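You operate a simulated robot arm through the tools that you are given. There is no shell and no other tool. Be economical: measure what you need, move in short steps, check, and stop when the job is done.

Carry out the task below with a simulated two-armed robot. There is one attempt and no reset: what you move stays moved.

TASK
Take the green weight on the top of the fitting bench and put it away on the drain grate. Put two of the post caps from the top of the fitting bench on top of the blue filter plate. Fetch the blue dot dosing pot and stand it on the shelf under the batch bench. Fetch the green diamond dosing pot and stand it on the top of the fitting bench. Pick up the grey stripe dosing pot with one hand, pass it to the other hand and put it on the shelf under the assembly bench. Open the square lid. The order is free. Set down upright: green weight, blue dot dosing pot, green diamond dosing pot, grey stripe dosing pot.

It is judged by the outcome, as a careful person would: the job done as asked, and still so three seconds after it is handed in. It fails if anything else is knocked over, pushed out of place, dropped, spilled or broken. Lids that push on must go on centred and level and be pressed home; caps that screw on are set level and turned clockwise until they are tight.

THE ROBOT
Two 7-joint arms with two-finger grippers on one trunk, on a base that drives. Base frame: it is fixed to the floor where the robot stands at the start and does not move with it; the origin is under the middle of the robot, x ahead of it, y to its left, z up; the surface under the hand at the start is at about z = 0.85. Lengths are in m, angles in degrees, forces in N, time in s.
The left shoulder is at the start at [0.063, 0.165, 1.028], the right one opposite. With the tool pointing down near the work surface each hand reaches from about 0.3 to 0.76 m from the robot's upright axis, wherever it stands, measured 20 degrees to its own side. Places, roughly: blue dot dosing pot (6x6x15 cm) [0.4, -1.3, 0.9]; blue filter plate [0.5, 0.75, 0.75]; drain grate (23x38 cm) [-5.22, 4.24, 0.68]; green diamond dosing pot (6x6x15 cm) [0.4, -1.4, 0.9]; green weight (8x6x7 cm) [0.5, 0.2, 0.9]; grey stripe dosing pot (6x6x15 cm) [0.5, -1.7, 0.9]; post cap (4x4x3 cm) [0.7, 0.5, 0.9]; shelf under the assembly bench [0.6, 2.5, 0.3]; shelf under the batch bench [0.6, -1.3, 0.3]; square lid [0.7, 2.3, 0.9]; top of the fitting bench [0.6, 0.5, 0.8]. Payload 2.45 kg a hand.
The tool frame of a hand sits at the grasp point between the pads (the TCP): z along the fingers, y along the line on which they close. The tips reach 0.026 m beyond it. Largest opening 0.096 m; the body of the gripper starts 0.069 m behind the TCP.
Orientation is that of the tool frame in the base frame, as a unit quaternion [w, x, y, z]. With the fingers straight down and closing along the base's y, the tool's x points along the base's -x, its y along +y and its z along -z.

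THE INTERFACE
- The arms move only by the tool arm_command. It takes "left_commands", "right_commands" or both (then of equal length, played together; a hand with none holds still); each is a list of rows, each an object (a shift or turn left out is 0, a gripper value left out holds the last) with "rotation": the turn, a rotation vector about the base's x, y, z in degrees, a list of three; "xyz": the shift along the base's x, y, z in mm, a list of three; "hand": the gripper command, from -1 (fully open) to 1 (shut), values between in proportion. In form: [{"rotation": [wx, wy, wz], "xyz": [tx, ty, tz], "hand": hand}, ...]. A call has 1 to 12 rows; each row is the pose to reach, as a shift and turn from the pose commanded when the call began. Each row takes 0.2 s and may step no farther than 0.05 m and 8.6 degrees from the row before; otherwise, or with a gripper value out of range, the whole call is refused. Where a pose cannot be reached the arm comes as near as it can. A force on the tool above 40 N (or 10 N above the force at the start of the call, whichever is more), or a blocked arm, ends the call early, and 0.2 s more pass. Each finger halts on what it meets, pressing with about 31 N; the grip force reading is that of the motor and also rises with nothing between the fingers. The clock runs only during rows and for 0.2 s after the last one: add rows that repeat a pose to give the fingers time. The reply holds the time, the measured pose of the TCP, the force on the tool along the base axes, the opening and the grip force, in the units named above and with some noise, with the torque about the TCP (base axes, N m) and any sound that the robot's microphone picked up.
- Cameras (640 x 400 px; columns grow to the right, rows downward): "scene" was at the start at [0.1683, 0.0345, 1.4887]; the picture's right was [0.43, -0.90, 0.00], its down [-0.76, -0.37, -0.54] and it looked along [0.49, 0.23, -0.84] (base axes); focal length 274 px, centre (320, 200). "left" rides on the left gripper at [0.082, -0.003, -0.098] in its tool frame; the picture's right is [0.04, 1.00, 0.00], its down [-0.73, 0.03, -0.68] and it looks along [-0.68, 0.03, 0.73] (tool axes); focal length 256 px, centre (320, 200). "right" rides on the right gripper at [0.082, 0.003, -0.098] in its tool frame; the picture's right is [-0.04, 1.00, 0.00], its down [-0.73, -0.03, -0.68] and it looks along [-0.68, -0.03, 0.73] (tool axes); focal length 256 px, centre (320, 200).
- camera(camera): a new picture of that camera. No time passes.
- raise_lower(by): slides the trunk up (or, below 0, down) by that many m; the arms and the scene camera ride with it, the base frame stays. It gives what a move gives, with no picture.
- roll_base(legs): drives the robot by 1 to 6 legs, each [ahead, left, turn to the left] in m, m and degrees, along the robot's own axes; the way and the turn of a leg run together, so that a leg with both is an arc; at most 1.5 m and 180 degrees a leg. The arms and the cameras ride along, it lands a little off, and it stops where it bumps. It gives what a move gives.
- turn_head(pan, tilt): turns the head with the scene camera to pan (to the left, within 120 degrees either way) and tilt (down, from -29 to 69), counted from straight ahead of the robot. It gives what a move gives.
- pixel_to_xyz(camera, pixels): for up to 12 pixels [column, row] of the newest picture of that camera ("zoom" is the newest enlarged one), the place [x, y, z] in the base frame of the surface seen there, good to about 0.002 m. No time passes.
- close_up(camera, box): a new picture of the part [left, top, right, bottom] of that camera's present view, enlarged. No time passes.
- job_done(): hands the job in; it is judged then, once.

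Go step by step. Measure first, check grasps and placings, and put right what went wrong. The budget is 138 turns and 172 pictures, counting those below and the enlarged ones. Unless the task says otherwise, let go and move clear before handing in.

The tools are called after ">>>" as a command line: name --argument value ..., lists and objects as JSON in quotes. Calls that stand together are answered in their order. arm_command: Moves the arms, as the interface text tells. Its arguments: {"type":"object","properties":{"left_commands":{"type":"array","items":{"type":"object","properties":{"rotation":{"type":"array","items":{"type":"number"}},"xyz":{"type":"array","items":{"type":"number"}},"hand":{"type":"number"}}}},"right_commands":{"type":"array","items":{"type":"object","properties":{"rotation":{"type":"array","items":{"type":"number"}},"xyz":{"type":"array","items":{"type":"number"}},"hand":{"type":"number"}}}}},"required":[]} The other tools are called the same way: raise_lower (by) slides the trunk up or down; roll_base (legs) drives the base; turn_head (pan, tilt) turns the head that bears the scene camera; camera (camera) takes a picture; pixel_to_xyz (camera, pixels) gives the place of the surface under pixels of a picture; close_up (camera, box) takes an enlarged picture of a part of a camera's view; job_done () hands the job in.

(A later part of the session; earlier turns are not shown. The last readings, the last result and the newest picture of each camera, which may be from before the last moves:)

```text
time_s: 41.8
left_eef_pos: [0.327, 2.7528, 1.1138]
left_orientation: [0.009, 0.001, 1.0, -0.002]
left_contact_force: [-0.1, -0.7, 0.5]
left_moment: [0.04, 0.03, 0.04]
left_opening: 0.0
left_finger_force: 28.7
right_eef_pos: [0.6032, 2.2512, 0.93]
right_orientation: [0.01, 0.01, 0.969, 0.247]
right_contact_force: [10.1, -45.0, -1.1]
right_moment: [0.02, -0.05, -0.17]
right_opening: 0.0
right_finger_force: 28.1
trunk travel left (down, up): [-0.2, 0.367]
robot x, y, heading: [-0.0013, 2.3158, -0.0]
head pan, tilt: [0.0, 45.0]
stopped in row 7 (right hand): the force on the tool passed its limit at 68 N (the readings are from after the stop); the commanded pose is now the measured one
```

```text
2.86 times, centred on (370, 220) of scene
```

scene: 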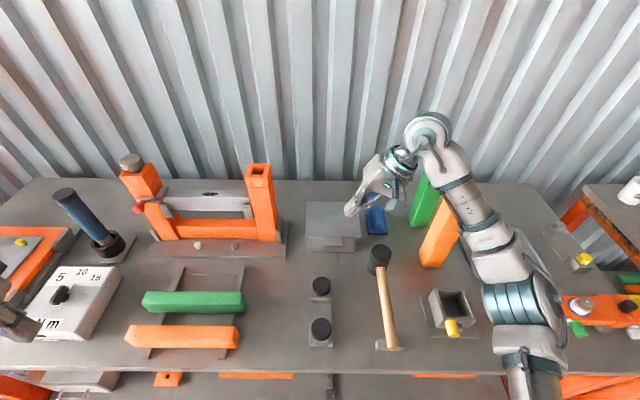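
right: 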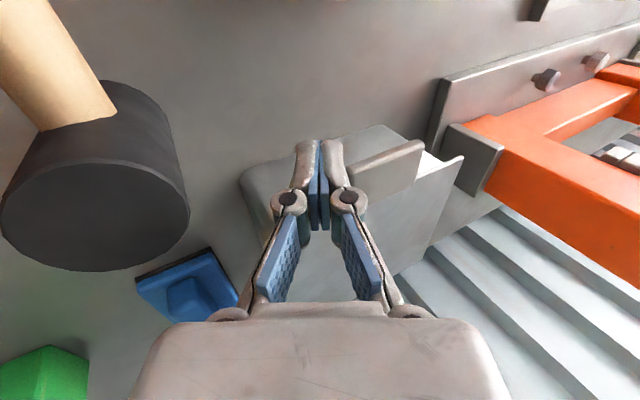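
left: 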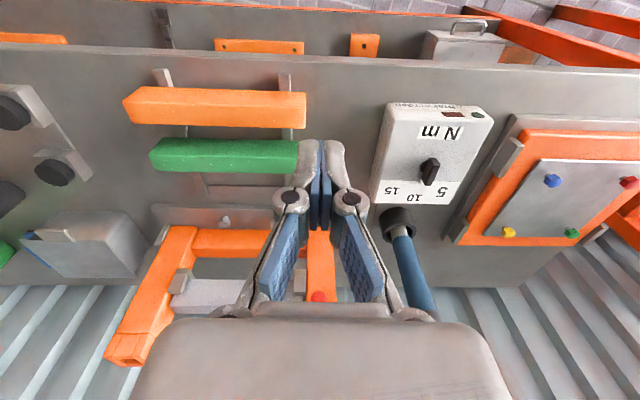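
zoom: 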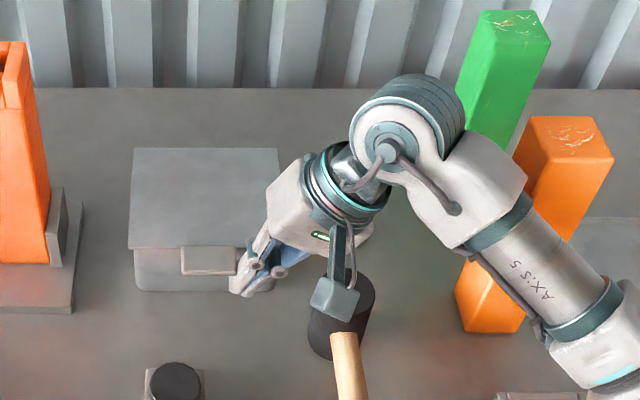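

The arm had been lagging after the drive and now settled 5 mm left, pressing the tab's side (y force −45 N). I'll back off 6 mm and check the box hasn't moved.

>>> arm_command --right_commands '[{"xyz": [0, -6, 0]}, {"xyz": [0, -6, -4]}, {"xyz": [0, -6, -4]}]'

>>> camera --camera "scene"

>>> close_up --camera "scene" --box '[290, 190, 400, 260]'

>>> pixel_to_xyz --camera "scene" --pixels '[[313, 210], [365, 210], [335, 240], [350, 240]]'

```text
time_s: 42.5
left_eef_pos: [0.3262, 2.7466, 1.1152]
left_orientation: [0.007, -0.001, 1.0, 0.002]
left_contact_force: [-0.1, -0.6, -0.2]
left_moment: [0.02, 0.01, -0.01]
left_opening: 0.0
left_finger_force: 29.0
right_eef_pos: [0.6018, 2.2491, 0.9232]
right_orientation: [0.005, -0.001, 0.967, 0.256]
right_contact_force: [0.4, -0.2, 0.3]
right_moment: [0.0, 0.04, 0.02]
right_opening: 0.0
right_finger_force: 28.5
trunk travel left (down, up): [-0.2, 0.367]
robot x, y, heading: [0.0033, 2.3183, -0.0]
head pan, tilt: [0.0, 45.0]
```

```text
141 pictures are left
```

scene: 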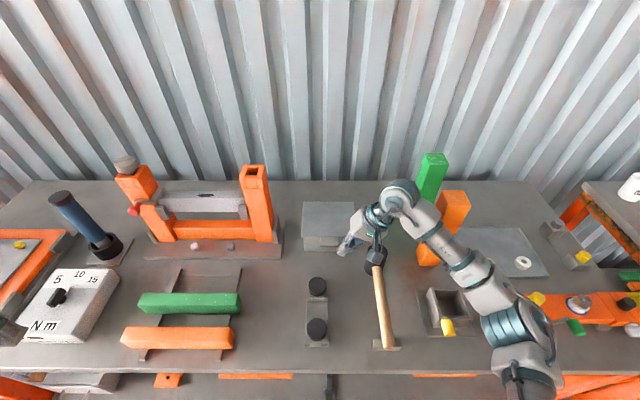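

```text
5.71 times, centred on (345, 225) of scene
```

zoom: 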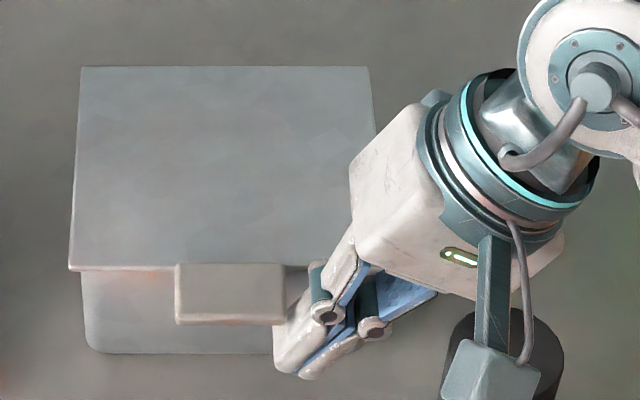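

```text
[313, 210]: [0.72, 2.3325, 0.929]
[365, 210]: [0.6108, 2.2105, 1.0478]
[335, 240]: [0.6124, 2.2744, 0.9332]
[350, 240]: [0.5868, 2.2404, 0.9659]
```

>>> pixel_to_xyz --camera "zoom" --pixels '[[180, 312], [278, 312], [75, 255], [355, 100], [310, 285], [285, 365], [310, 375]]'

```text
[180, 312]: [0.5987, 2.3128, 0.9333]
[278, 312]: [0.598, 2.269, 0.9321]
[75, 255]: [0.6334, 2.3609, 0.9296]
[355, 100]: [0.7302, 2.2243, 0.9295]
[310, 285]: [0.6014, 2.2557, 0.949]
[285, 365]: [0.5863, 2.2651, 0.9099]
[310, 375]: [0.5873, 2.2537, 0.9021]
```

Box is unmoved and the tip sits free just under the tab's right edge (2.2675). Now I shift 8 mm in and lift along the hinge arc (hinge near x 0.752, z 0.925) to about 50°.

>>> arm_command --right_commands '[{"xyz": [0, 8, 0]}, {"xyz": [0, 8, 6]}, {"xyz": [0, 8, 16]}, {"xyz": [2, 8, 30]}, {"xyz": [5, 8, 43]}, {"xyz": [10, 8, 56]}, {"xyz": [20, 8, 77]}, {"xyz": [35, 8, 98]}, {"xyz": [53, 8, 116]}, {"xyz": [53, 8, 116]}]'

>>> camera --camera "scene"

>>> close_up --camera "scene" --box '[290, 150, 430, 260]'

```text
time_s: 44.8
left_eef_pos: [0.3259, 2.7486, 1.1151]
left_orientation: [0.008, -0.001, 1.0, 0.0]
left_contact_force: [0.1, 0.2, -0.8]
left_moment: [-0.02, 0.02, -0.01]
left_opening: 0.0
left_finger_force: 28.3
right_eef_pos: [0.6534, 2.2556, 1.0427]
right_orientation: [0.008, 0.001, 0.968, 0.252]
right_contact_force: [-0.5, 1.1, -0.2]
right_moment: [0.03, 0.0, 0.01]
right_opening: 0.0
right_finger_force: 28.4
trunk travel left (down, up): [-0.2, 0.367]
robot x, y, heading: [0.0024, 2.3148, 0.3]
head pan, tilt: [0.0, 45.0]
```

```text
139 pictures are left
```

scene: 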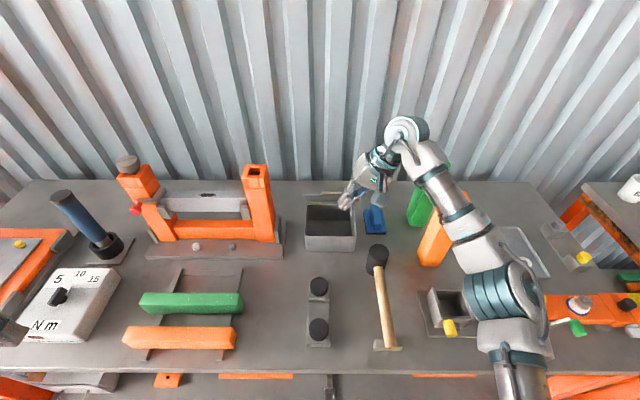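

```text
3.64 times, centred on (360, 205) of scene
```

zoom: 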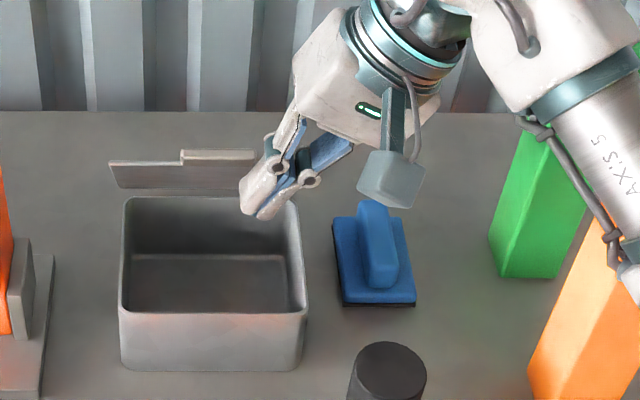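

The lid is lifted to about 50°, the box unmoved. I'll continue the arc past vertical.

>>> arm_command --right_commands '[{"xyz": [12, 9, 12]}, {"xyz": [24, 10, 19]}, {"xyz": [44, 10, 26]}, {"xyz": [69, 10, 28]}, {"xyz": [90, 10, 26]}, {"xyz": [110, 10, 22]}, {"xyz": [130, 10, 15]}, {"xyz": [145, 10, 8]}, {"xyz": [145, 10, 8]}]'

>>> camera --camera "scene"

>>> close_up --camera "scene" --box '[290, 150, 430, 260]'

```text
time_s: 46.8
left_eef_pos: [0.3266, 2.7483, 1.1142]
left_orientation: [0.009, 0.0, 1.0, 0.001]
left_contact_force: [-0.1, 0.7, -0.3]
left_moment: [0.0, -0.01, 0.0]
left_opening: 0.0
left_finger_force: 28.6
right_eef_pos: [0.7055, 2.252, 1.0311]
right_orientation: [0.006, 0.003, 0.968, 0.252]
right_contact_force: [0.2, -0.4, 0.2]
right_moment: [-0.01, 0.01, 0.0]
right_opening: 0.0001
right_finger_force: 28.1
right hand out of reach, approached as far as the arm can: row 3, 4, 5, 6, 7, 8, 9
trunk travel left (down, up): [-0.2, 0.367]
robot x, y, heading: [0.004, 2.3139, 0.1]
head pan, tilt: [0.0, 45.0]
```

```text
137 pictures are left
```

scene: 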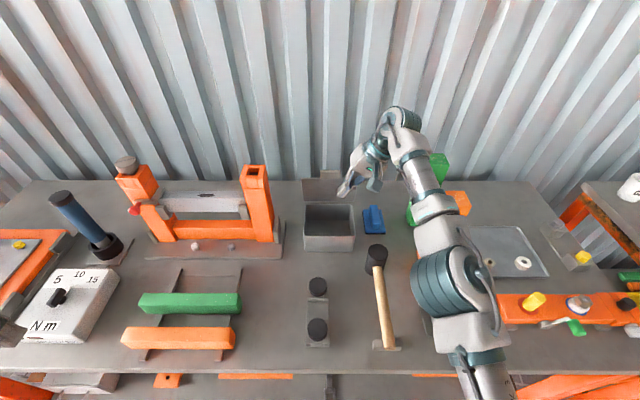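

```text
3.64 times, centred on (360, 205) of scene
```

zoom: 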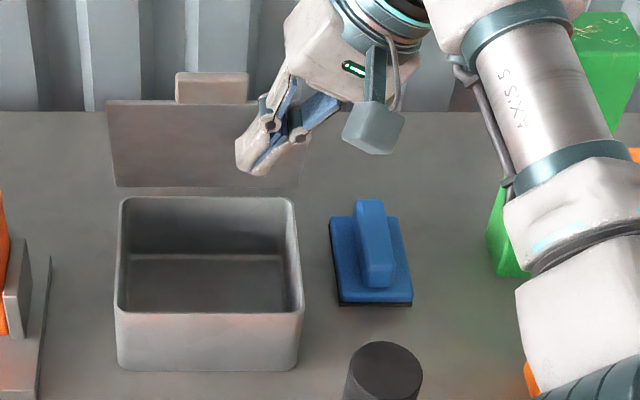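

The lid is nearly vertical; the arm is at its reach limit. I'll measure the lid's angle.

>>> pixel_to_xyz --camera "zoom" --pixels '[[150, 182], [150, 145], [150, 108], [210, 80], [240, 165], [260, 170]]'

```text
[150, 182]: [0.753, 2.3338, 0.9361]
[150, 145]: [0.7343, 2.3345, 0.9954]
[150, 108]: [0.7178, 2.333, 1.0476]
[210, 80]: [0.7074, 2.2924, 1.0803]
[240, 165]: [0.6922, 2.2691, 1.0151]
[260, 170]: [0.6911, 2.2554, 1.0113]
```

The lid is at about 73°. Pitching the tool forward will extend reach, so I rotate about −y by 35° while pushing +x.

>>> arm_command --right_commands '[{"rotation": [0, -8, 0], "xyz": [5, 0, 0]}, {"rotation": [0, -16, 0], "xyz": [15, 0, 0]}, {"rotation": [0, -24, 0], "xyz": [30, 0, 0]}, {"rotation": [0, -32, 0], "xyz": [45, 0, 0]}, {"rotation": [0, -38, 0], "xyz": [60, 0, 0]}, {"rotation": [0, -38, 0], "xyz": [75, 0, -3]}, {"rotation": [0, -38, 0], "xyz": [90, 0, -8]}, {"rotation": [0, -38, 0], "xyz": [105, 0, -15]}, {"rotation": [0, -38, 0], "xyz": [105, 0, -15]}]'

>>> close_up --camera "scene" --box '[270, 130, 450, 270]'

```text
time_s: 48.1
left_eef_pos: [0.3219, 2.7511, 1.1164]
left_orientation: [0.01, 0.0, 1.0, 0.0]
left_contact_force: [-0.1, 0.0, 0.0]
left_moment: [-0.04, -0.03, 0.02]
left_opening: 0.0
left_finger_force: 28.7
right_eef_pos: [0.7637, 2.2543, 1.0291]
right_orientation: [0.319, -0.081, 0.914, 0.239]
right_contact_force: [-11.7, -6.2, 8.3]
right_moment: [0.11, -0.24, -0.13]
right_opening: 0.0001
right_finger_force: 28.7
trunk travel left (down, up): [-0.2, 0.367]
robot x, y, heading: [0.0031, 2.3174, 0.1]
head pan, tilt: [0.0, 45.0]
stopped in row 6 (right hand): the force on the tool passed its limit at 47 N (the readings are from after the stop); the commanded pose is now the measured one
```

```text
2.86 times, centred on (360, 200) of scene
```

zoom: 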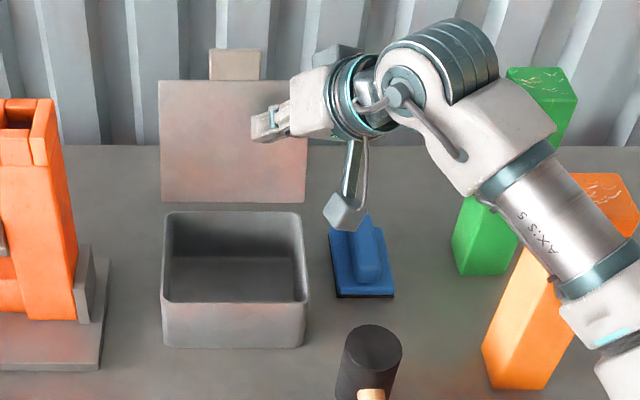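

>>> pixel_to_xyz --camera "zoom" --pixels '[[180, 198], [180, 140], [180, 85], [235, 60], [175, 225]]'

>>> arm_command --right_commands '[{"xyz": [-20, 0, 0]}, {"xyz": [-55, 0, 10]}, {"rotation": [0, 8, 0], "xyz": [-95, 0, 20]}, {"rotation": [0, 16, 0], "xyz": [-135, -10, 35]}, {"rotation": [0, 24, 0], "xyz": [-170, -20, 45]}, {"rotation": [0, 32, 0], "xyz": [-205, -30, 55]}, {"rotation": [0, 37, 0], "xyz": [-240, -40, 65]}]'

>>> close_up --camera "scene" --box '[270, 130, 450, 270]'

```text
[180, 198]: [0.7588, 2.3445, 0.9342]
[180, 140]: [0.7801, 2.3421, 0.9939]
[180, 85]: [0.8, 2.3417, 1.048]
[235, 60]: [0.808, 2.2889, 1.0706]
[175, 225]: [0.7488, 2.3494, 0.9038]
```

```text
time_s: 49.7
left_eef_pos: [0.3223, 2.751, 1.115]
left_orientation: [0.01, 0.0, 1.0, -0.001]
left_contact_force: [-0.2, 0.1, 0.1]
left_moment: [0.02, -0.03, 0.0]
left_opening: 0.0
left_finger_force: 28.3
right_eef_pos: [0.5223, 2.2129, 1.0945]
right_orientation: [0.012, -0.001, 0.968, 0.252]
right_contact_force: [0.0, 0.0, 0.4]
right_moment: [0.0, -0.03, -0.01]
right_opening: 0.0
right_finger_force: 28.3
trunk travel left (down, up): [-0.2, 0.367]
robot x, y, heading: [0.0021, 2.3157, 0.1]
head pan, tilt: [0.0, 45.0]
```

```text
2.86 times, centred on (360, 200) of scene
```

zoom: 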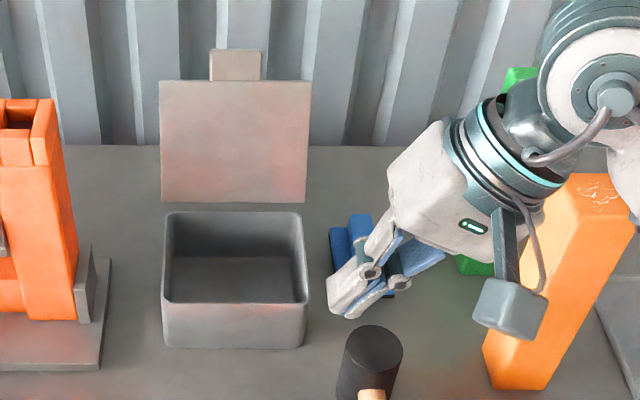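

The lid holds open at about 110°. Next: return the right hand to upright and retract, then drive right toward the batch bench, looking on the way.

>>> arm_command --right_commands '[{"rotation": [-8, 0, 0], "xyz": [-45, 0, 10]}, {"rotation": [-16, 0, 0], "xyz": [-90, -10, 15]}, {"rotation": [-24, 0, 0], "xyz": [-130, -20, 20]}, {"rotation": [-30, 0, 0], "xyz": [-170, -40, 25]}, {"rotation": [-30, 0, 0], "xyz": [-190, -60, 25], "hand": -1}, {"rotation": [-30, 0, 0], "xyz": [-190, -60, 25]}]' --left_commands '[{"hand": -1}, {}, {}, {}, {}, {}]'

>>> roll_base --legs '[[-0.05, -1.0, 0], [0, -1.0, 0]]'

>>> turn_head --pan -60 --tilt 35

>>> camera --camera "scene"

```text
time_s: 51.1
left_eef_pos: [0.3228, 2.7506, 1.1156]
left_orientation: [0.01, 0.001, 1.0, -0.001]
left_contact_force: [0.9, -0.3, 0.1]
left_moment: [0.03, -0.01, 0.01]
left_opening: 0.0959
left_finger_force: 0.0
right_eef_pos: [0.3351, 2.1539, 1.1178]
right_orientation: [0.011, -0.005, 1.0, -0.007]
right_contact_force: [0.6, -0.1, -0.8]
right_moment: [-0.04, -0.01, -0.01]
right_opening: 0.0961
right_finger_force: 0.1
trunk travel left (down, up): [-0.2, 0.367]
robot x, y, heading: [0.0008, 2.315, 0.3]
head pan, tilt: [0.0, 45.0]
```

```text
time_s: 61.0
left_eef_pos: [0.2922, 0.7559, 1.1158]
left_orientation: [0.009, 0.002, 1.0, 0.0]
left_contact_force: [-0.1, -0.4, 0.1]
left_moment: [-0.01, -0.03, -0.03]
left_opening: 0.0958
left_finger_force: 0.1
right_eef_pos: [0.3004, 0.1573, 1.1179]
right_orientation: [0.011, -0.002, 1.0, -0.005]
right_contact_force: [-0.6, -0.6, 0.1]
right_moment: [-0.01, 0.01, -0.03]
right_opening: 0.0959
right_finger_force: 0.2
trunk travel left (down, up): [-0.2, 0.367]
robot x, y, heading: [-0.0342, 0.3227, 0.1]
head pan, tilt: [0.0, 45.0]
```

```text
time_s: 62.3
left_eef_pos: [0.2907, 0.755, 1.1158]
left_orientation: [0.011, 0.003, 1.0, 0.0]
left_contact_force: [0.5, -0.2, 0.1]
left_moment: [0.0, -0.01, 0.0]
left_opening: 0.0961
left_finger_force: 0.1
right_eef_pos: [0.2976, 0.1585, 1.119]
right_orientation: [0.012, -0.002, 1.0, -0.006]
right_contact_force: [0.2, 0.8, 0.2]
right_moment: [-0.01, -0.02, 0.0]
right_opening: 0.0962
right_finger_force: 0.0
trunk travel left (down, up): [-0.2, 0.367]
robot x, y, heading: [-0.0283, 0.3208, -0.4]
head pan, tilt: [-60.0, 35.0]
```

```text
133 pictures are left
```

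scene: 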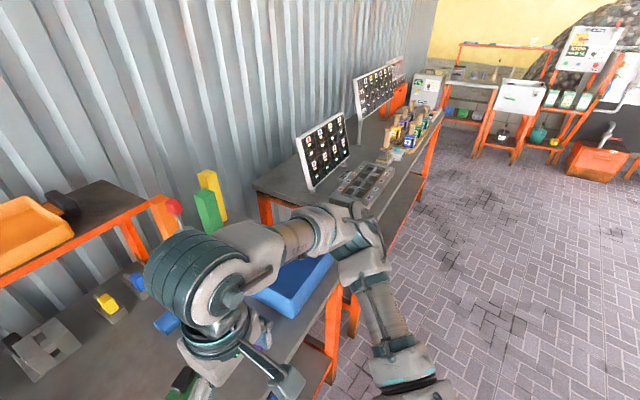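

The lane right is clear. Driving on to about y = −1.35.

>>> roll_base --legs '[[0, -0.85, 0.4], [-0.05, -0.8, 0]]'

>>> turn_head --pan 0 --tilt 50

>>> camera --camera "scene"

>>> camera --camera "right"

```text
time_s: 70.7
left_eef_pos: [0.2355, -0.8852, 1.1186]
left_orientation: [0.01, 0.004, 1.0, 0.003]
left_contact_force: [0.5, -0.4, -0.1]
left_moment: [-0.03, -0.03, -0.03]
left_opening: 0.0959
left_finger_force: 0.1
right_eef_pos: [0.2432, -1.4835, 1.1174]
right_orientation: [0.013, 0.0, 1.0, -0.004]
right_contact_force: [0.3, 0.1, -0.3]
right_moment: [0.0, 0.0, -0.01]
right_opening: 0.096
right_finger_force: 0.0
trunk travel left (down, up): [-0.2, 0.367]
robot x, y, heading: [-0.0831, -1.3132, -0.6]
head pan, tilt: [-60.0, 35.0]
```

```text
time_s: 72.0
left_eef_pos: [0.2354, -0.8786, 1.1163]
left_orientation: [0.012, 0.004, 1.0, -0.001]
left_contact_force: [-0.1, -1.1, 0.0]
left_moment: [0.0, 0.03, 0.01]
left_opening: 0.0962
left_finger_force: 0.0
right_eef_pos: [0.2397, -1.4751, 1.1199]
right_orientation: [0.014, -0.001, 1.0, -0.007]
right_contact_force: [-0.4, 0.6, 0.0]
right_moment: [-0.03, -0.02, -0.02]
right_opening: 0.0959
right_finger_force: 0.1
trunk travel left (down, up): [-0.2, 0.367]
robot x, y, heading: [-0.0854, -1.3128, -0.7]
head pan, tilt: [0.0, 50.0]
```

```text
132 pictures are left
```

scene: 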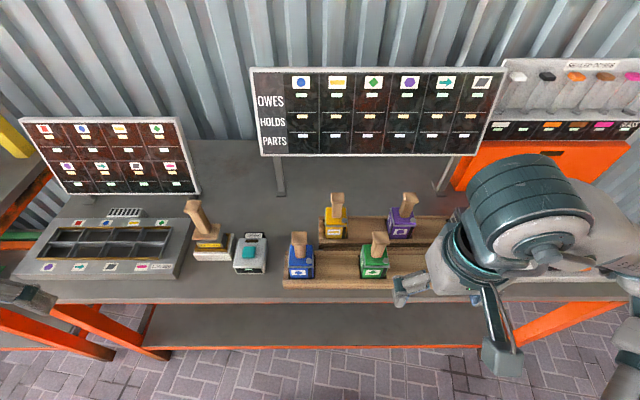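

```text
131 pictures are left
```

right: 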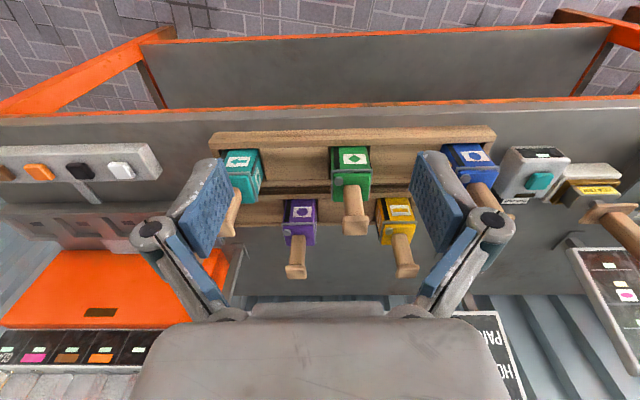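

Blue dot pot is at scene (300,258) and green diamond at (374,258). I'll enlarge them and measure.

>>> close_up --camera "scene" --box '[270, 180, 450, 300]'

>>> close_up --camera "right" --box '[200, 110, 560, 300]'

>>> pixel_to_xyz --camera "scene" --pixels '[[300, 238], [300, 262], [302, 277], [379, 238], [374, 262], [372, 276], [290, 285], [340, 250], [230, 310], [300, 340], [300, 300], [450, 345]]'

```text
3.33 times, centred on (360, 240) of scene
```

zoom: 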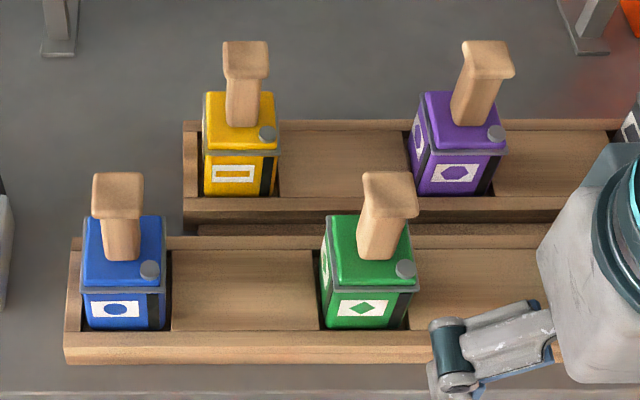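

```text
1.78 times, centred on (380, 205) of right
```

zoom: 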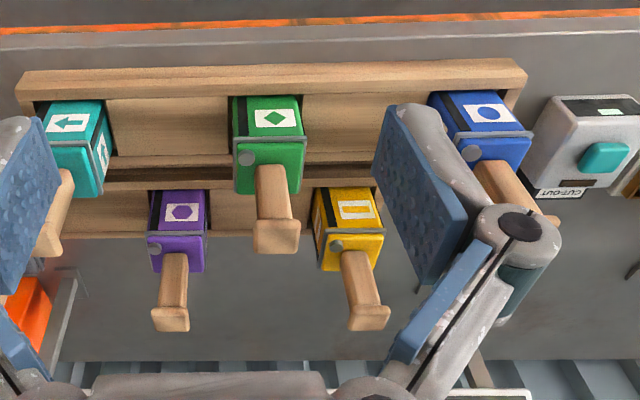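

```text
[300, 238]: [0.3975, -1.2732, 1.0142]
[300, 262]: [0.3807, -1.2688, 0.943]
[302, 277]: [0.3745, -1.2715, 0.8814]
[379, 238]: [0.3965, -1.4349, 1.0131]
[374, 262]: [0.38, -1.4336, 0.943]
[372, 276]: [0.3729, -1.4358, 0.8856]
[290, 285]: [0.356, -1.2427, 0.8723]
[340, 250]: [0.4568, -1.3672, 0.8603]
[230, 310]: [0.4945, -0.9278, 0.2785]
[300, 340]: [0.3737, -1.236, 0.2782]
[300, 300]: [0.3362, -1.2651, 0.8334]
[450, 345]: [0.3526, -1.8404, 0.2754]
```

The pots have 6 cm bodies centred about x 0.405 (blue y −1.272, green y −1.435), body z≈0.865–0.955, handles to 1.014. I'll grip bodies from the front with the tool pitched 45° forward; first the left hand for the blue one, moving the right hand aside.

>>> arm_command --left_commands '[{"rotation": [0, -8, 0], "xyz": [0, -45, 0]}, {"rotation": [0, -16, 0], "xyz": [0, -90, 0]}, {"rotation": [0, -24, 0], "xyz": [5, -135, 0]}, {"rotation": [0, -32, 0], "xyz": [10, -180, 0]}, {"rotation": [0, -40, 0], "xyz": [15, -225, 0]}, {"rotation": [0, -45, 0], "xyz": [20, -270, 0]}, {"rotation": [0, -45, 0], "xyz": [25, -315, 0]}, {"rotation": [0, -45, 0], "xyz": [30, -360, -10]}, {"rotation": [0, -45, 0], "xyz": [35, -392, -20]}, {"rotation": [0, -45, 0], "xyz": [35, -392, -20]}]' --right_commands '[{"xyz": [0, -40, 0]}, {"xyz": [0, -80, 0]}, {"xyz": [0, -120, 0]}, {"xyz": [0, -150, 0]}, {"xyz": [0, -150, 0]}, {"xyz": [0, -150, 0]}, {"xyz": [0, -150, 0]}, {"xyz": [0, -150, 0]}, {"xyz": [0, -150, 0]}, {"xyz": [0, -150, 0]}]'

>>> camera --camera "left"

>>> camera --camera "scene"

```text
time_s: 74.2
left_eef_pos: [0.2635, -1.2319, 1.1116]
left_orientation: [0.394, 0.003, 0.919, 0.002]
left_contact_force: [-0.3, -0.4, -0.3]
left_moment: [0.01, 0.05, 0.0]
left_opening: 0.0963
left_finger_force: 0.0
left hand out of reach, approached as far as the arm can: row 8, 9, 10
right_eef_pos: [0.2404, -1.6286, 1.1176]
right_orientation: [0.014, 0.0, 1.0, -0.005]
right_contact_force: [-0.4, -0.6, -0.2]
right_moment: [0.0, 0.02, 0.02]
right_opening: 0.0958
right_finger_force: 0.2
trunk travel left (down, up): [-0.2, 0.367]
robot x, y, heading: [-0.0846, -1.3082, -0.3]
head pan, tilt: [0.0, 50.0]
```

```text
128 pictures are left
```

left: 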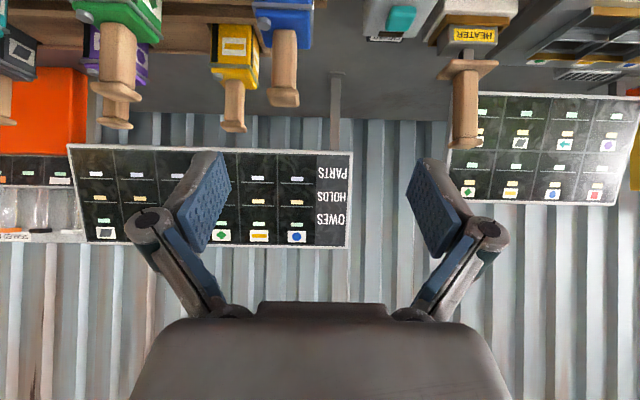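

```text
127 pictures are left
```

scene: 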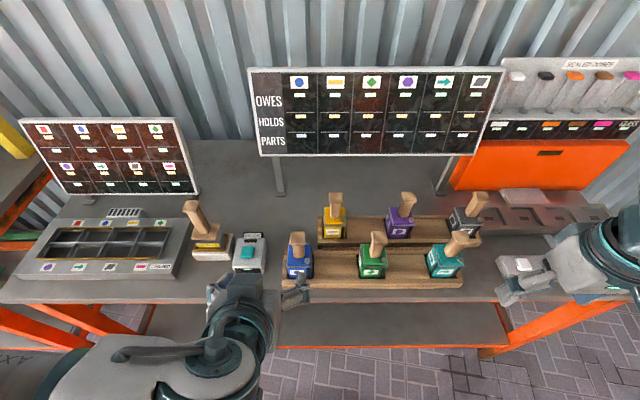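

The left hand can't cross that far; I'll shift the robot 0.15 m right so blue lies on its left side.

>>> roll_base --legs '[[0, -0.16, 0.3]]'

>>> arm_command --left_commands '[{}, {}, {}, {}, {}]'

>>> camera --camera "left"

>>> close_up --camera "scene" --box '[220, 160, 470, 320]'

```text
time_s: 75.6
left_eef_pos: [0.2629, -1.3695, 1.1098]
left_orientation: [0.394, -0.005, 0.919, -0.004]
left_contact_force: [1.1, 0.7, 0.7]
left_moment: [-0.01, 0.02, -0.01]
left_opening: 0.0959
left_finger_force: 0.1
right_eef_pos: [0.2413, -1.7648, 1.1233]
right_orientation: [0.014, -0.004, 1.0, -0.015]
right_contact_force: [-0.2, -0.8, -0.2]
right_moment: [0.0, -0.01, 0.0]
right_opening: 0.0959
right_finger_force: 0.1
trunk travel left (down, up): [-0.2, 0.367]
robot x, y, heading: [-0.0845, -1.4667, -0.1]
head pan, tilt: [0.0, 50.0]
```

```text
time_s: 77.0
left_eef_pos: [0.2579, -1.3816, 1.1133]
left_orientation: [0.397, -0.001, 0.918, 0.001]
left_contact_force: [1.1, 0.5, -0.3]
left_moment: [-0.06, 0.01, -0.04]
left_opening: 0.0961
left_finger_force: 0.0
right_eef_pos: [0.2358, -1.7771, 1.1235]
right_orientation: [0.016, -0.004, 1.0, -0.01]
right_contact_force: [-0.5, 0.5, 0.8]
right_moment: [-0.08, 0.05, 0.02]
right_opening: 0.0959
right_finger_force: 0.0
trunk travel left (down, up): [-0.2, 0.367]
robot x, y, heading: [-0.083, -1.47, -0.1]
head pan, tilt: [0.0, 50.0]
stopped in row 5 (left hand): the arm was blocked; the commanded pose is now the measured one
```

```text
126 pictures are left
```

left: 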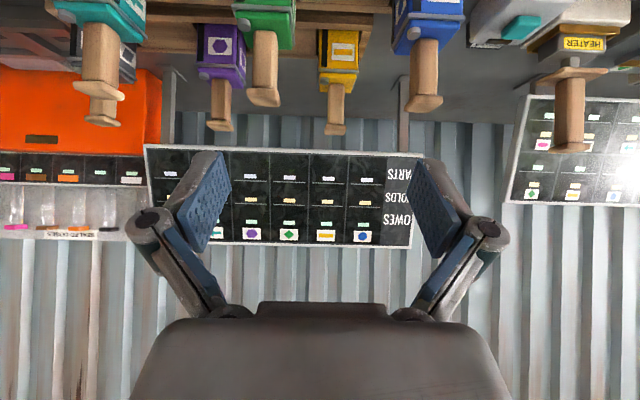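

```text
2.50 times, centred on (345, 240) of scene
```

zoom: 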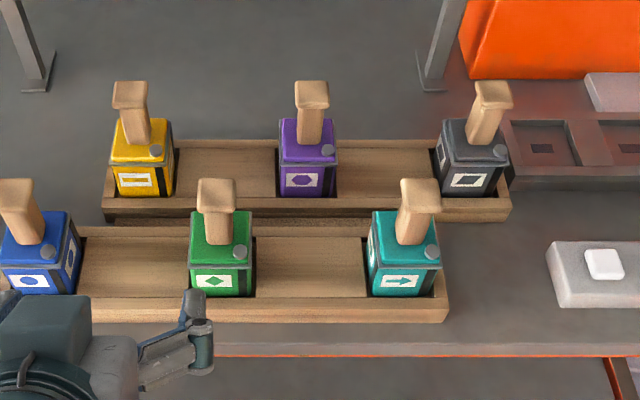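

The dark grey pot at zoom (475,165) bears a slanted stripe; I'll measure all three pots.

>>> pixel_to_xyz --camera "zoom" --pixels '[[205, 265], [243, 265], [222, 282], [215, 185], [222, 252], [450, 165], [492, 165], [470, 182], [492, 90], [470, 155], [15, 265], [60, 290]]'

>>> pixel_to_xyz --camera "left" --pixels '[[405, 35], [455, 35], [425, 100], [425, 50], [265, 95], [250, 30], [285, 35]]'

```text
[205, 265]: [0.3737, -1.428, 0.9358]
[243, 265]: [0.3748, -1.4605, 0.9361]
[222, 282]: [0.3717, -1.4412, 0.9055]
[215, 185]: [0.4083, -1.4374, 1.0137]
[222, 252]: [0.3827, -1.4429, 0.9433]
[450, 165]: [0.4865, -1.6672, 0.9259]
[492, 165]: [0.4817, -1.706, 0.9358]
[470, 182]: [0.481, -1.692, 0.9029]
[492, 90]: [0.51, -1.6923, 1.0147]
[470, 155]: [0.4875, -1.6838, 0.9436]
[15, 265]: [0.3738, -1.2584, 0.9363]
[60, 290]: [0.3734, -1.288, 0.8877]
```

```text
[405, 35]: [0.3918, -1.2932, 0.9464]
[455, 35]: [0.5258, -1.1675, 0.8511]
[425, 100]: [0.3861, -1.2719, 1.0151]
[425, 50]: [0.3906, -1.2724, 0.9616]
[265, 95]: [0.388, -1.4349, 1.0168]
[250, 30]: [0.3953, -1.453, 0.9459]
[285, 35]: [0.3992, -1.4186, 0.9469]
```

Blue centre ≈ (0.403, −1.272). I'll take the left hand to a standoff 10 cm back along its 47° axis and check alignment.

>>> arm_command --left_commands '[{"xyz": [0, 45, 0]}, {"xyz": [0, 90, 0]}, {"xyz": [20, 110, -20]}, {"xyz": [40, 110, -60]}, {"xyz": [60, 110, -100]}, {"xyz": [72, 110, -137]}, {"xyz": [72, 110, -137]}]'

>>> camera --camera "left"

```text
time_s: 78.6
left_eef_pos: [0.3632, -1.2954, 0.9931]
left_orientation: [0.395, 0.003, 0.918, 0.005]
left_contact_force: [-0.1, -0.9, 0.8]
left_moment: [-0.03, 0.02, -0.02]
left_opening: 0.0958
left_finger_force: 0.1
left hand out of reach, approached as far as the arm can: row 3, 4, 5, 6, 7
right_eef_pos: [0.2354, -1.7925, 1.1189]
right_orientation: [0.015, -0.003, 1.0, -0.004]
right_contact_force: [-0.5, 0.4, 1.5]
right_moment: [0.03, -0.05, 0.01]
right_opening: 0.0959
right_finger_force: 0.1
trunk travel left (down, up): [-0.2, 0.367]
robot x, y, heading: [-0.0817, -1.4713, 0.0]
head pan, tilt: [0.0, 50.0]
```

```text
124 pictures are left
```

left: 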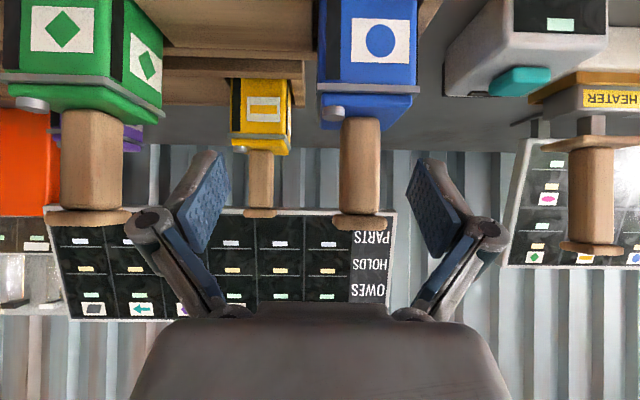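

The hand is too close to the body at this pitch, so I'll back the robot 0.17 m and let it settle.

>>> roll_base --legs '[[-0.17, 0, 0]]'

>>> arm_command --left_commands '[{}, {}, {}, {}, {}, {}, {}, {}]'

>>> camera --camera "left"

```text
time_s: 80.0
left_eef_pos: [0.1964, -1.3088, 0.9935]
left_orientation: [0.396, 0.005, 0.918, 0.012]
left_contact_force: [-0.6, -0.2, 0.4]
left_moment: [0.03, 0.05, 0.0]
left_opening: 0.0963
left_finger_force: 0.1
right_eef_pos: [0.069, -1.8074, 1.1161]
right_orientation: [0.014, -0.002, 1.0, 0.003]
right_contact_force: [-0.1, -0.3, -0.1]
right_moment: [0.03, -0.03, -0.04]
right_opening: 0.0961
right_finger_force: 0.1
trunk travel left (down, up): [-0.2, 0.367]
robot x, y, heading: [-0.253, -1.478, -0.1]
head pan, tilt: [0.0, 50.0]
```

```text
time_s: 81.8
left_eef_pos: [0.1935, -1.3085, 0.9932]
left_orientation: [0.397, 0.006, 0.918, 0.011]
left_contact_force: [-0.3, -0.3, 0.7]
left_moment: [0.08, 0.01, -0.01]
left_opening: 0.0961
left_finger_force: 0.0
right_eef_pos: [0.067, -1.8081, 1.1171]
right_orientation: [0.016, -0.001, 1.0, 0.002]
right_contact_force: [-0.3, -0.5, -0.9]
right_moment: [0.07, -0.02, -0.02]
right_opening: 0.0958
right_finger_force: 0.1
trunk travel left (down, up): [-0.2, 0.367]
robot x, y, heading: [-0.2503, -1.4792, -0.1]
head pan, tilt: [0.0, 50.0]
```

```text
123 pictures are left
```

left: 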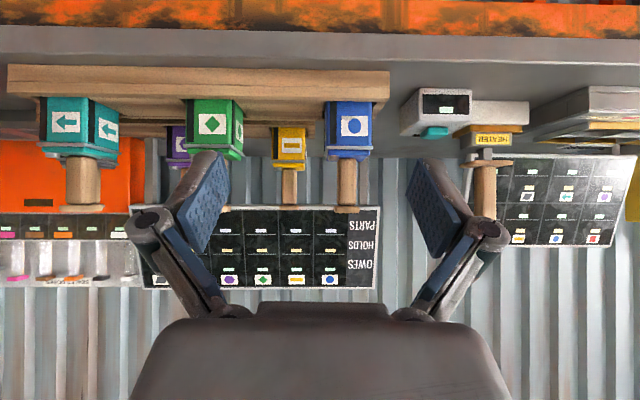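

Settled. Moving to the standoff at (0.330, −1.272, 0.976).

>>> arm_command --left_commands '[{"xyz": [40, 12, 0]}, {"xyz": [80, 24, 0]}, {"xyz": [115, 36, -5]}, {"xyz": [136, 36, -17]}, {"xyz": [136, 36, -17]}, {"xyz": [136, 36, -17]}]'

>>> camera --camera "left"

>>> camera --camera "scene"

```text
time_s: 83.2
left_eef_pos: [0.3295, -1.2577, 0.9734]
left_orientation: [0.397, 0.003, 0.918, 0.005]
left_contact_force: [-0.2, 0.8, -0.4]
left_moment: [-0.08, -0.04, 0.0]
left_opening: 0.0959
left_finger_force: 0.1
right_eef_pos: [0.0659, -1.7924, 1.1204]
right_orientation: [0.016, -0.002, 1.0, -0.005]
right_contact_force: [0.0, 0.6, 0.6]
right_moment: [-0.06, 0.01, 0.0]
right_opening: 0.0958
right_finger_force: 0.0
trunk travel left (down, up): [-0.2, 0.367]
robot x, y, heading: [-0.2472, -1.4744, 0.3]
head pan, tilt: [0.0, 50.0]
```

```text
122 pictures are left
```

left: 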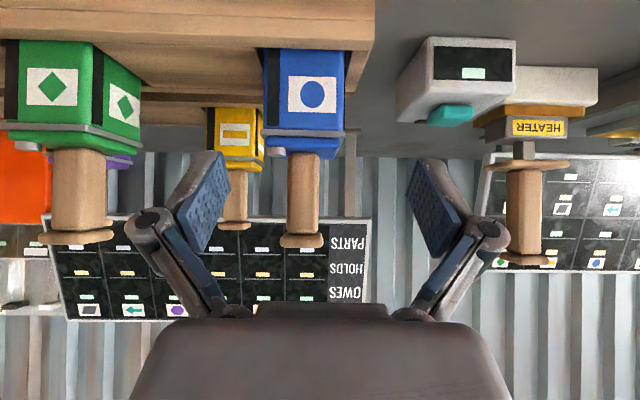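

```text
121 pictures are left
```

scene: 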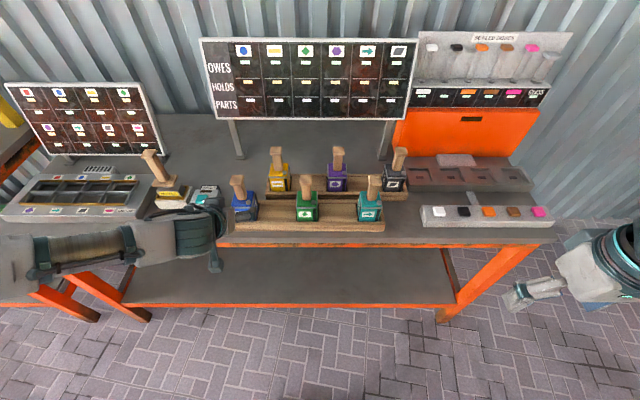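

>>> pixel_to_xyz --camera "left" --pixels '[[290, 110], [335, 110], [275, 125], [340, 128], [303, 190], [303, 243], [312, 60], [268, 80]]'

>>> arm_command --left_commands '[{}, {}, {}, {}, {}]'

```text
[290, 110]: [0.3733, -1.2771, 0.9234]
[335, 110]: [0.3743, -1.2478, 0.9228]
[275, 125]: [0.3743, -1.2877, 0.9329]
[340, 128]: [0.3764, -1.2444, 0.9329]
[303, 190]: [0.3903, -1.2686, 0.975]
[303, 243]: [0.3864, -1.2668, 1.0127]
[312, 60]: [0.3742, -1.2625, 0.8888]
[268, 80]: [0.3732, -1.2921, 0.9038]
```

```text
time_s: 84.5
left_eef_pos: [0.3297, -1.2655, 0.9757]
left_orientation: [0.397, 0.005, 0.918, 0.007]
left_contact_force: [-0.5, -0.1, 0.7]
left_moment: [-0.01, -0.02, 0.02]
left_opening: 0.0959
left_finger_force: 0.1
right_eef_pos: [0.0662, -1.8005, 1.1188]
right_orientation: [0.017, -0.001, 1.0, -0.002]
right_contact_force: [-0.2, -0.6, -0.1]
right_moment: [0.02, 0.03, -0.03]
right_opening: 0.0961
right_finger_force: 0.1
trunk travel left (down, up): [-0.2, 0.367]
robot x, y, heading: [-0.2493, -1.4747, -0.0]
head pan, tilt: [0.0, 50.0]
```

Pot centre y ≈ −1.268 and TCP now −1.2655: aligned. Advance along the axis to (0.403, −1.268, 0.907), close, lift 60 mm.

>>> arm_command --left_commands '[{"xyz": [20, -2, -19]}, {"xyz": [40, -2, -37]}, {"xyz": [60, -2, -56]}, {"xyz": [74, -2, -69]}, {"xyz": [74, -2, -69]}, {"xyz": [74, -2, -69], "hand": 1}, {"xyz": [74, -2, -69]}, {"xyz": [74, -2, -69]}, {"xyz": [74, -2, -55]}, {"xyz": [74, -2, -30]}, {"xyz": [74, -2, 0]}, {"xyz": [74, -2, 0]}]'

>>> camera --camera "scene"

>>> camera --camera "left"

```text
time_s: 87.0
left_eef_pos: [0.404, -1.2655, 0.9734]
left_orientation: [0.396, 0.004, 0.918, 0.006]
left_contact_force: [0.4, 0.3, -3.2]
left_moment: [-0.01, -0.01, 0.01]
left_opening: 0.0557
left_finger_force: 30.8
right_eef_pos: [0.0678, -1.7971, 1.1189]
right_orientation: [0.016, -0.002, 1.0, -0.003]
right_contact_force: [-0.1, 0.4, 0.0]
right_moment: [0.01, 0.02, -0.03]
right_opening: 0.096
right_finger_force: 0.1
trunk travel left (down, up): [-0.2, 0.367]
robot x, y, heading: [-0.2526, -1.4777, 0.2]
head pan, tilt: [0.0, 50.0]
```

```text
120 pictures are left
```

scene: 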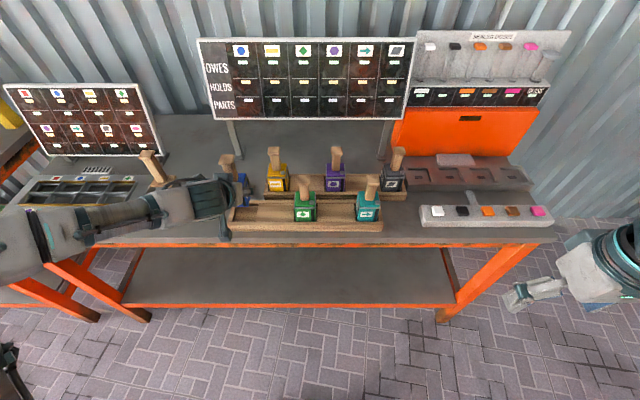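

```text
119 pictures are left
```

left: 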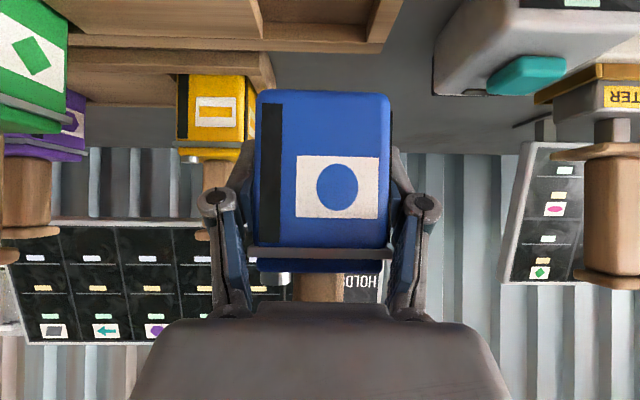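

Gripped firmly (0.0557) and upright. I'll measure the shelf's extent before retracting and lowering.

>>> pixel_to_xyz --camera "scene" --pixels '[[290, 301], [290, 305], [200, 270], [200, 255], [400, 290], [160, 296], [290, 243], [290, 236], [130, 310], [445, 308], [30, 390]]'

>>> arm_command --left_commands '[{"xyz": [-40, 0, 20]}, {"xyz": [-80, 0, 40]}, {"xyz": [-120, 0, 50]}, {"xyz": [-160, 0, 50]}, {"xyz": [-200, 0, 50]}, {"xyz": [-230, 0, 30]}, {"xyz": [-230, 0, 30]}]'

>>> turn_head --pan 15 --tilt 66

>>> camera --camera "scene"

```text
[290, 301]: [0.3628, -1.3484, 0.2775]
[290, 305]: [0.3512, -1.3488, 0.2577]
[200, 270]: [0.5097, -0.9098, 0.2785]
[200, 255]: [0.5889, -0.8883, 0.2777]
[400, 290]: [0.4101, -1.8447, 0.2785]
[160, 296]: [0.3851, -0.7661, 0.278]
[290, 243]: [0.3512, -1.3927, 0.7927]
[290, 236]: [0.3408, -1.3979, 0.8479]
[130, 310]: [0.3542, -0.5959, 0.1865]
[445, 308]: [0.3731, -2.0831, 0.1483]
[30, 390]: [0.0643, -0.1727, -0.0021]
```

```text
time_s: 88.7
left_eef_pos: [0.1907, -1.267, 1.0156]
left_orientation: [0.397, 0.004, 0.918, 0.006]
left_contact_force: [0.1, 0.5, -4.1]
left_moment: [0.05, 0.02, -0.02]
left_opening: 0.0557
left_finger_force: 31.1
left hand out of reach, approached as far as the arm can: row 6, 7
right_eef_pos: [0.0658, -1.7977, 1.1199]
right_orientation: [0.017, -0.003, 1.0, -0.002]
right_contact_force: [-0.1, -0.6, 0.0]
right_moment: [-0.05, 0.01, -0.02]
right_opening: 0.0961
right_finger_force: 0.1
trunk travel left (down, up): [-0.2, 0.367]
robot x, y, heading: [-0.2518, -1.4776, -0.1]
head pan, tilt: [0.0, 50.0]
```

```text
time_s: 89.4
left_eef_pos: [0.1887, -1.2684, 1.0157]
left_orientation: [0.397, 0.003, 0.918, 0.007]
left_contact_force: [1.1, 0.0, -3.5]
left_moment: [-0.02, -0.01, 0.0]
left_opening: 0.0558
left_finger_force: 31.1
right_eef_pos: [0.067, -1.7975, 1.1211]
right_orientation: [0.016, -0.001, 1.0, -0.003]
right_contact_force: [0.6, 0.6, 0.1]
right_moment: [0.0, 0.0, 0.0]
right_opening: 0.0962
right_finger_force: 0.0
trunk travel left (down, up): [-0.2, 0.367]
robot x, y, heading: [-0.2475, -1.4747, -0.3]
head pan, tilt: [15.0, 66.0]
```

```text
118 pictures are left
```

scene: 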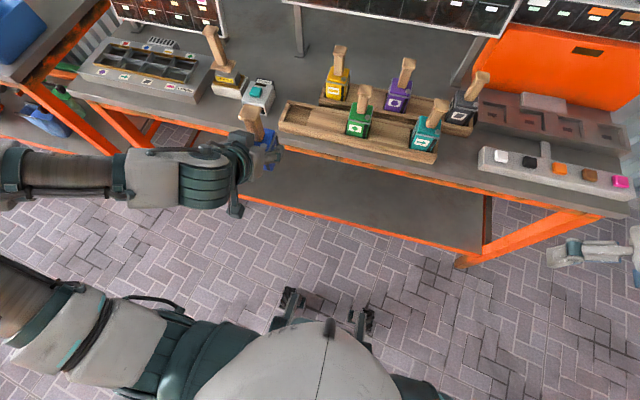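

The shelf front edge is x≈0.352 at z 0.278, bench edge x 0.335; pot is clear of the bench at x 0.19. Lower the trunk by 0.2 m, then check the base front position.

>>> pixel_to_xyz --camera "scene" --pixels '[[290, 300], [368, 322], [300, 330], [350, 340]]'

>>> raise_lower --by -0.2

>>> arm_command --left_commands '[{"xyz": [0, 0, -45]}, {"xyz": [0, 0, -90]}, {"xyz": [0, 0, -135]}, {"xyz": [0, 0, -180]}, {"xyz": [0, 0, -225]}, {"xyz": [0, 0, -270]}, {"xyz": [0, 0, -300]}]'

>>> camera --camera "scene"

```text
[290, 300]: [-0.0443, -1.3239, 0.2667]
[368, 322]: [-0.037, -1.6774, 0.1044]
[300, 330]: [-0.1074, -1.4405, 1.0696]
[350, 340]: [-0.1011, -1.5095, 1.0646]
```

```text
time_s: 91.6
left_eef_pos: [0.2287, -1.265, 0.6661]
left_orientation: [0.211, 0.005, 0.978, 0.006]
left_contact_force: [-0.1, 0.2, -3.6]
left_moment: [0.0, -0.01, 0.0]
left_opening: 0.0559
left_finger_force: 30.9
right_eef_pos: [0.1479, -1.7972, 0.823]
right_orientation: [-0.159, -0.002, 0.987, -0.002]
right_contact_force: [-0.5, 1.0, -0.1]
right_moment: [0.03, -0.03, -0.03]
right_opening: 0.0959
right_finger_force: 0.2
trunk travel left (down, up): [0.0, 0.567]
robot x, y, heading: [-0.2519, -1.4788, -0.2]
head pan, tilt: [15.0, 66.0]
```

```text
time_s: 93.2
left_eef_pos: [0.2271, -1.2665, 0.3635]
left_orientation: [0.211, 0.005, 0.978, 0.005]
left_contact_force: [-0.2, 0.0, -4.4]
left_moment: [0.03, 0.02, 0.03]
left_opening: 0.0558
left_finger_force: 31.4
right_eef_pos: [0.1479, -1.7966, 0.8231]
right_orientation: [-0.16, -0.002, 0.987, -0.002]
right_contact_force: [-0.9, 0.0, 0.2]
right_moment: [0.01, 0.03, 0.0]
right_opening: 0.0959
right_finger_force: 0.0
trunk travel left (down, up): [0.0, 0.567]
robot x, y, heading: [-0.2506, -1.4749, 0.2]
head pan, tilt: [15.0, 66.0]
```

```text
117 pictures are left
```

scene: 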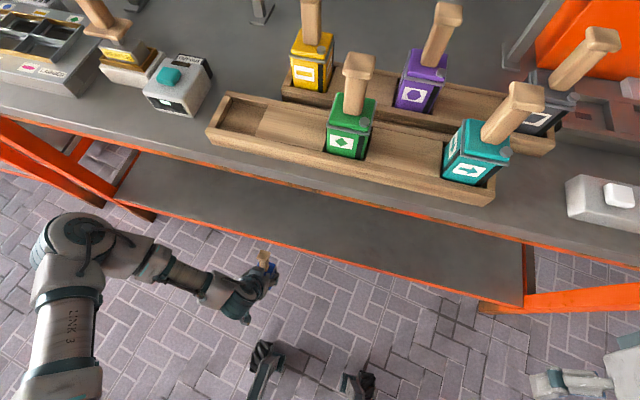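

Lowering the trunk also leaned it, tipping the hand 22.4° forward; I'll rotate back −22.4° about y to make the pot upright and check.

>>> arm_command --left_commands '[{"rotation": [0, -8, 0], "xyz": [0, 0, 10]}, {"rotation": [0, -16, 0], "xyz": [0, 0, 15]}, {"rotation": [0, -22.4, 0], "xyz": [0, 0, 15]}, {"rotation": [0, -22.4, 0], "xyz": [0, 0, 15]}, {"rotation": [0, -22.4, 0], "xyz": [0, 0, 15]}]'

>>> close_up --camera "scene" --box '[180, 200, 340, 340]'

>>> camera --camera "left"

```text
time_s: 94.4
left_eef_pos: [0.2283, -1.2662, 0.3799]
left_orientation: [0.395, 0.004, 0.918, 0.006]
left_contact_force: [0.3, 0.4, -4.1]
left_moment: [0.0, 0.0, 0.02]
left_opening: 0.0558
left_finger_force: 31.0
right_eef_pos: [0.1486, -1.7971, 0.8217]
right_orientation: [-0.16, -0.001, 0.987, -0.002]
right_contact_force: [-0.5, 0.4, 0.0]
right_moment: [-0.02, -0.02, 0.0]
right_opening: 0.0962
right_finger_force: 0.0
trunk travel left (down, up): [0.0, 0.567]
robot x, y, heading: [-0.2522, -1.4781, -0.4]
head pan, tilt: [15.0, 66.0]
```

```text
2.86 times, centred on (260, 270) of scene
```

zoom: 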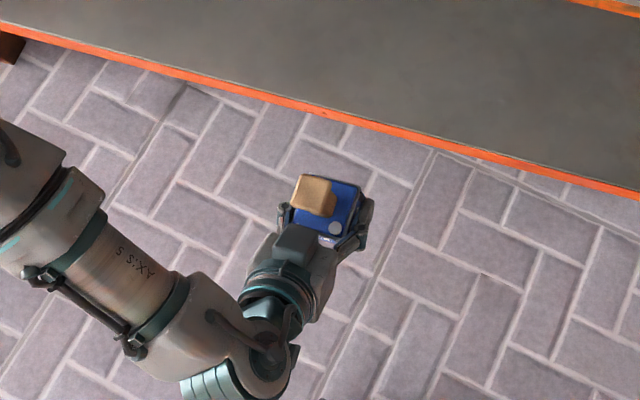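

```text
115 pictures are left
```

left: 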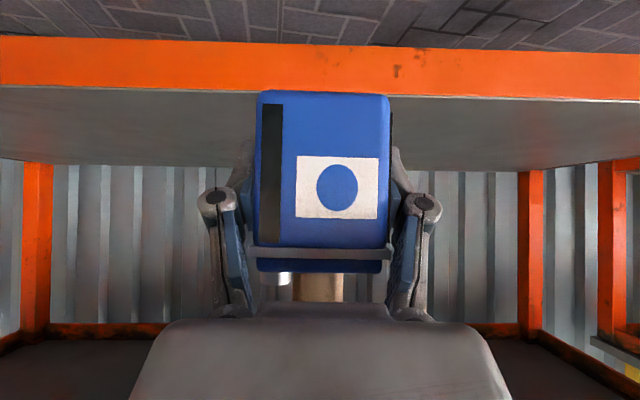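

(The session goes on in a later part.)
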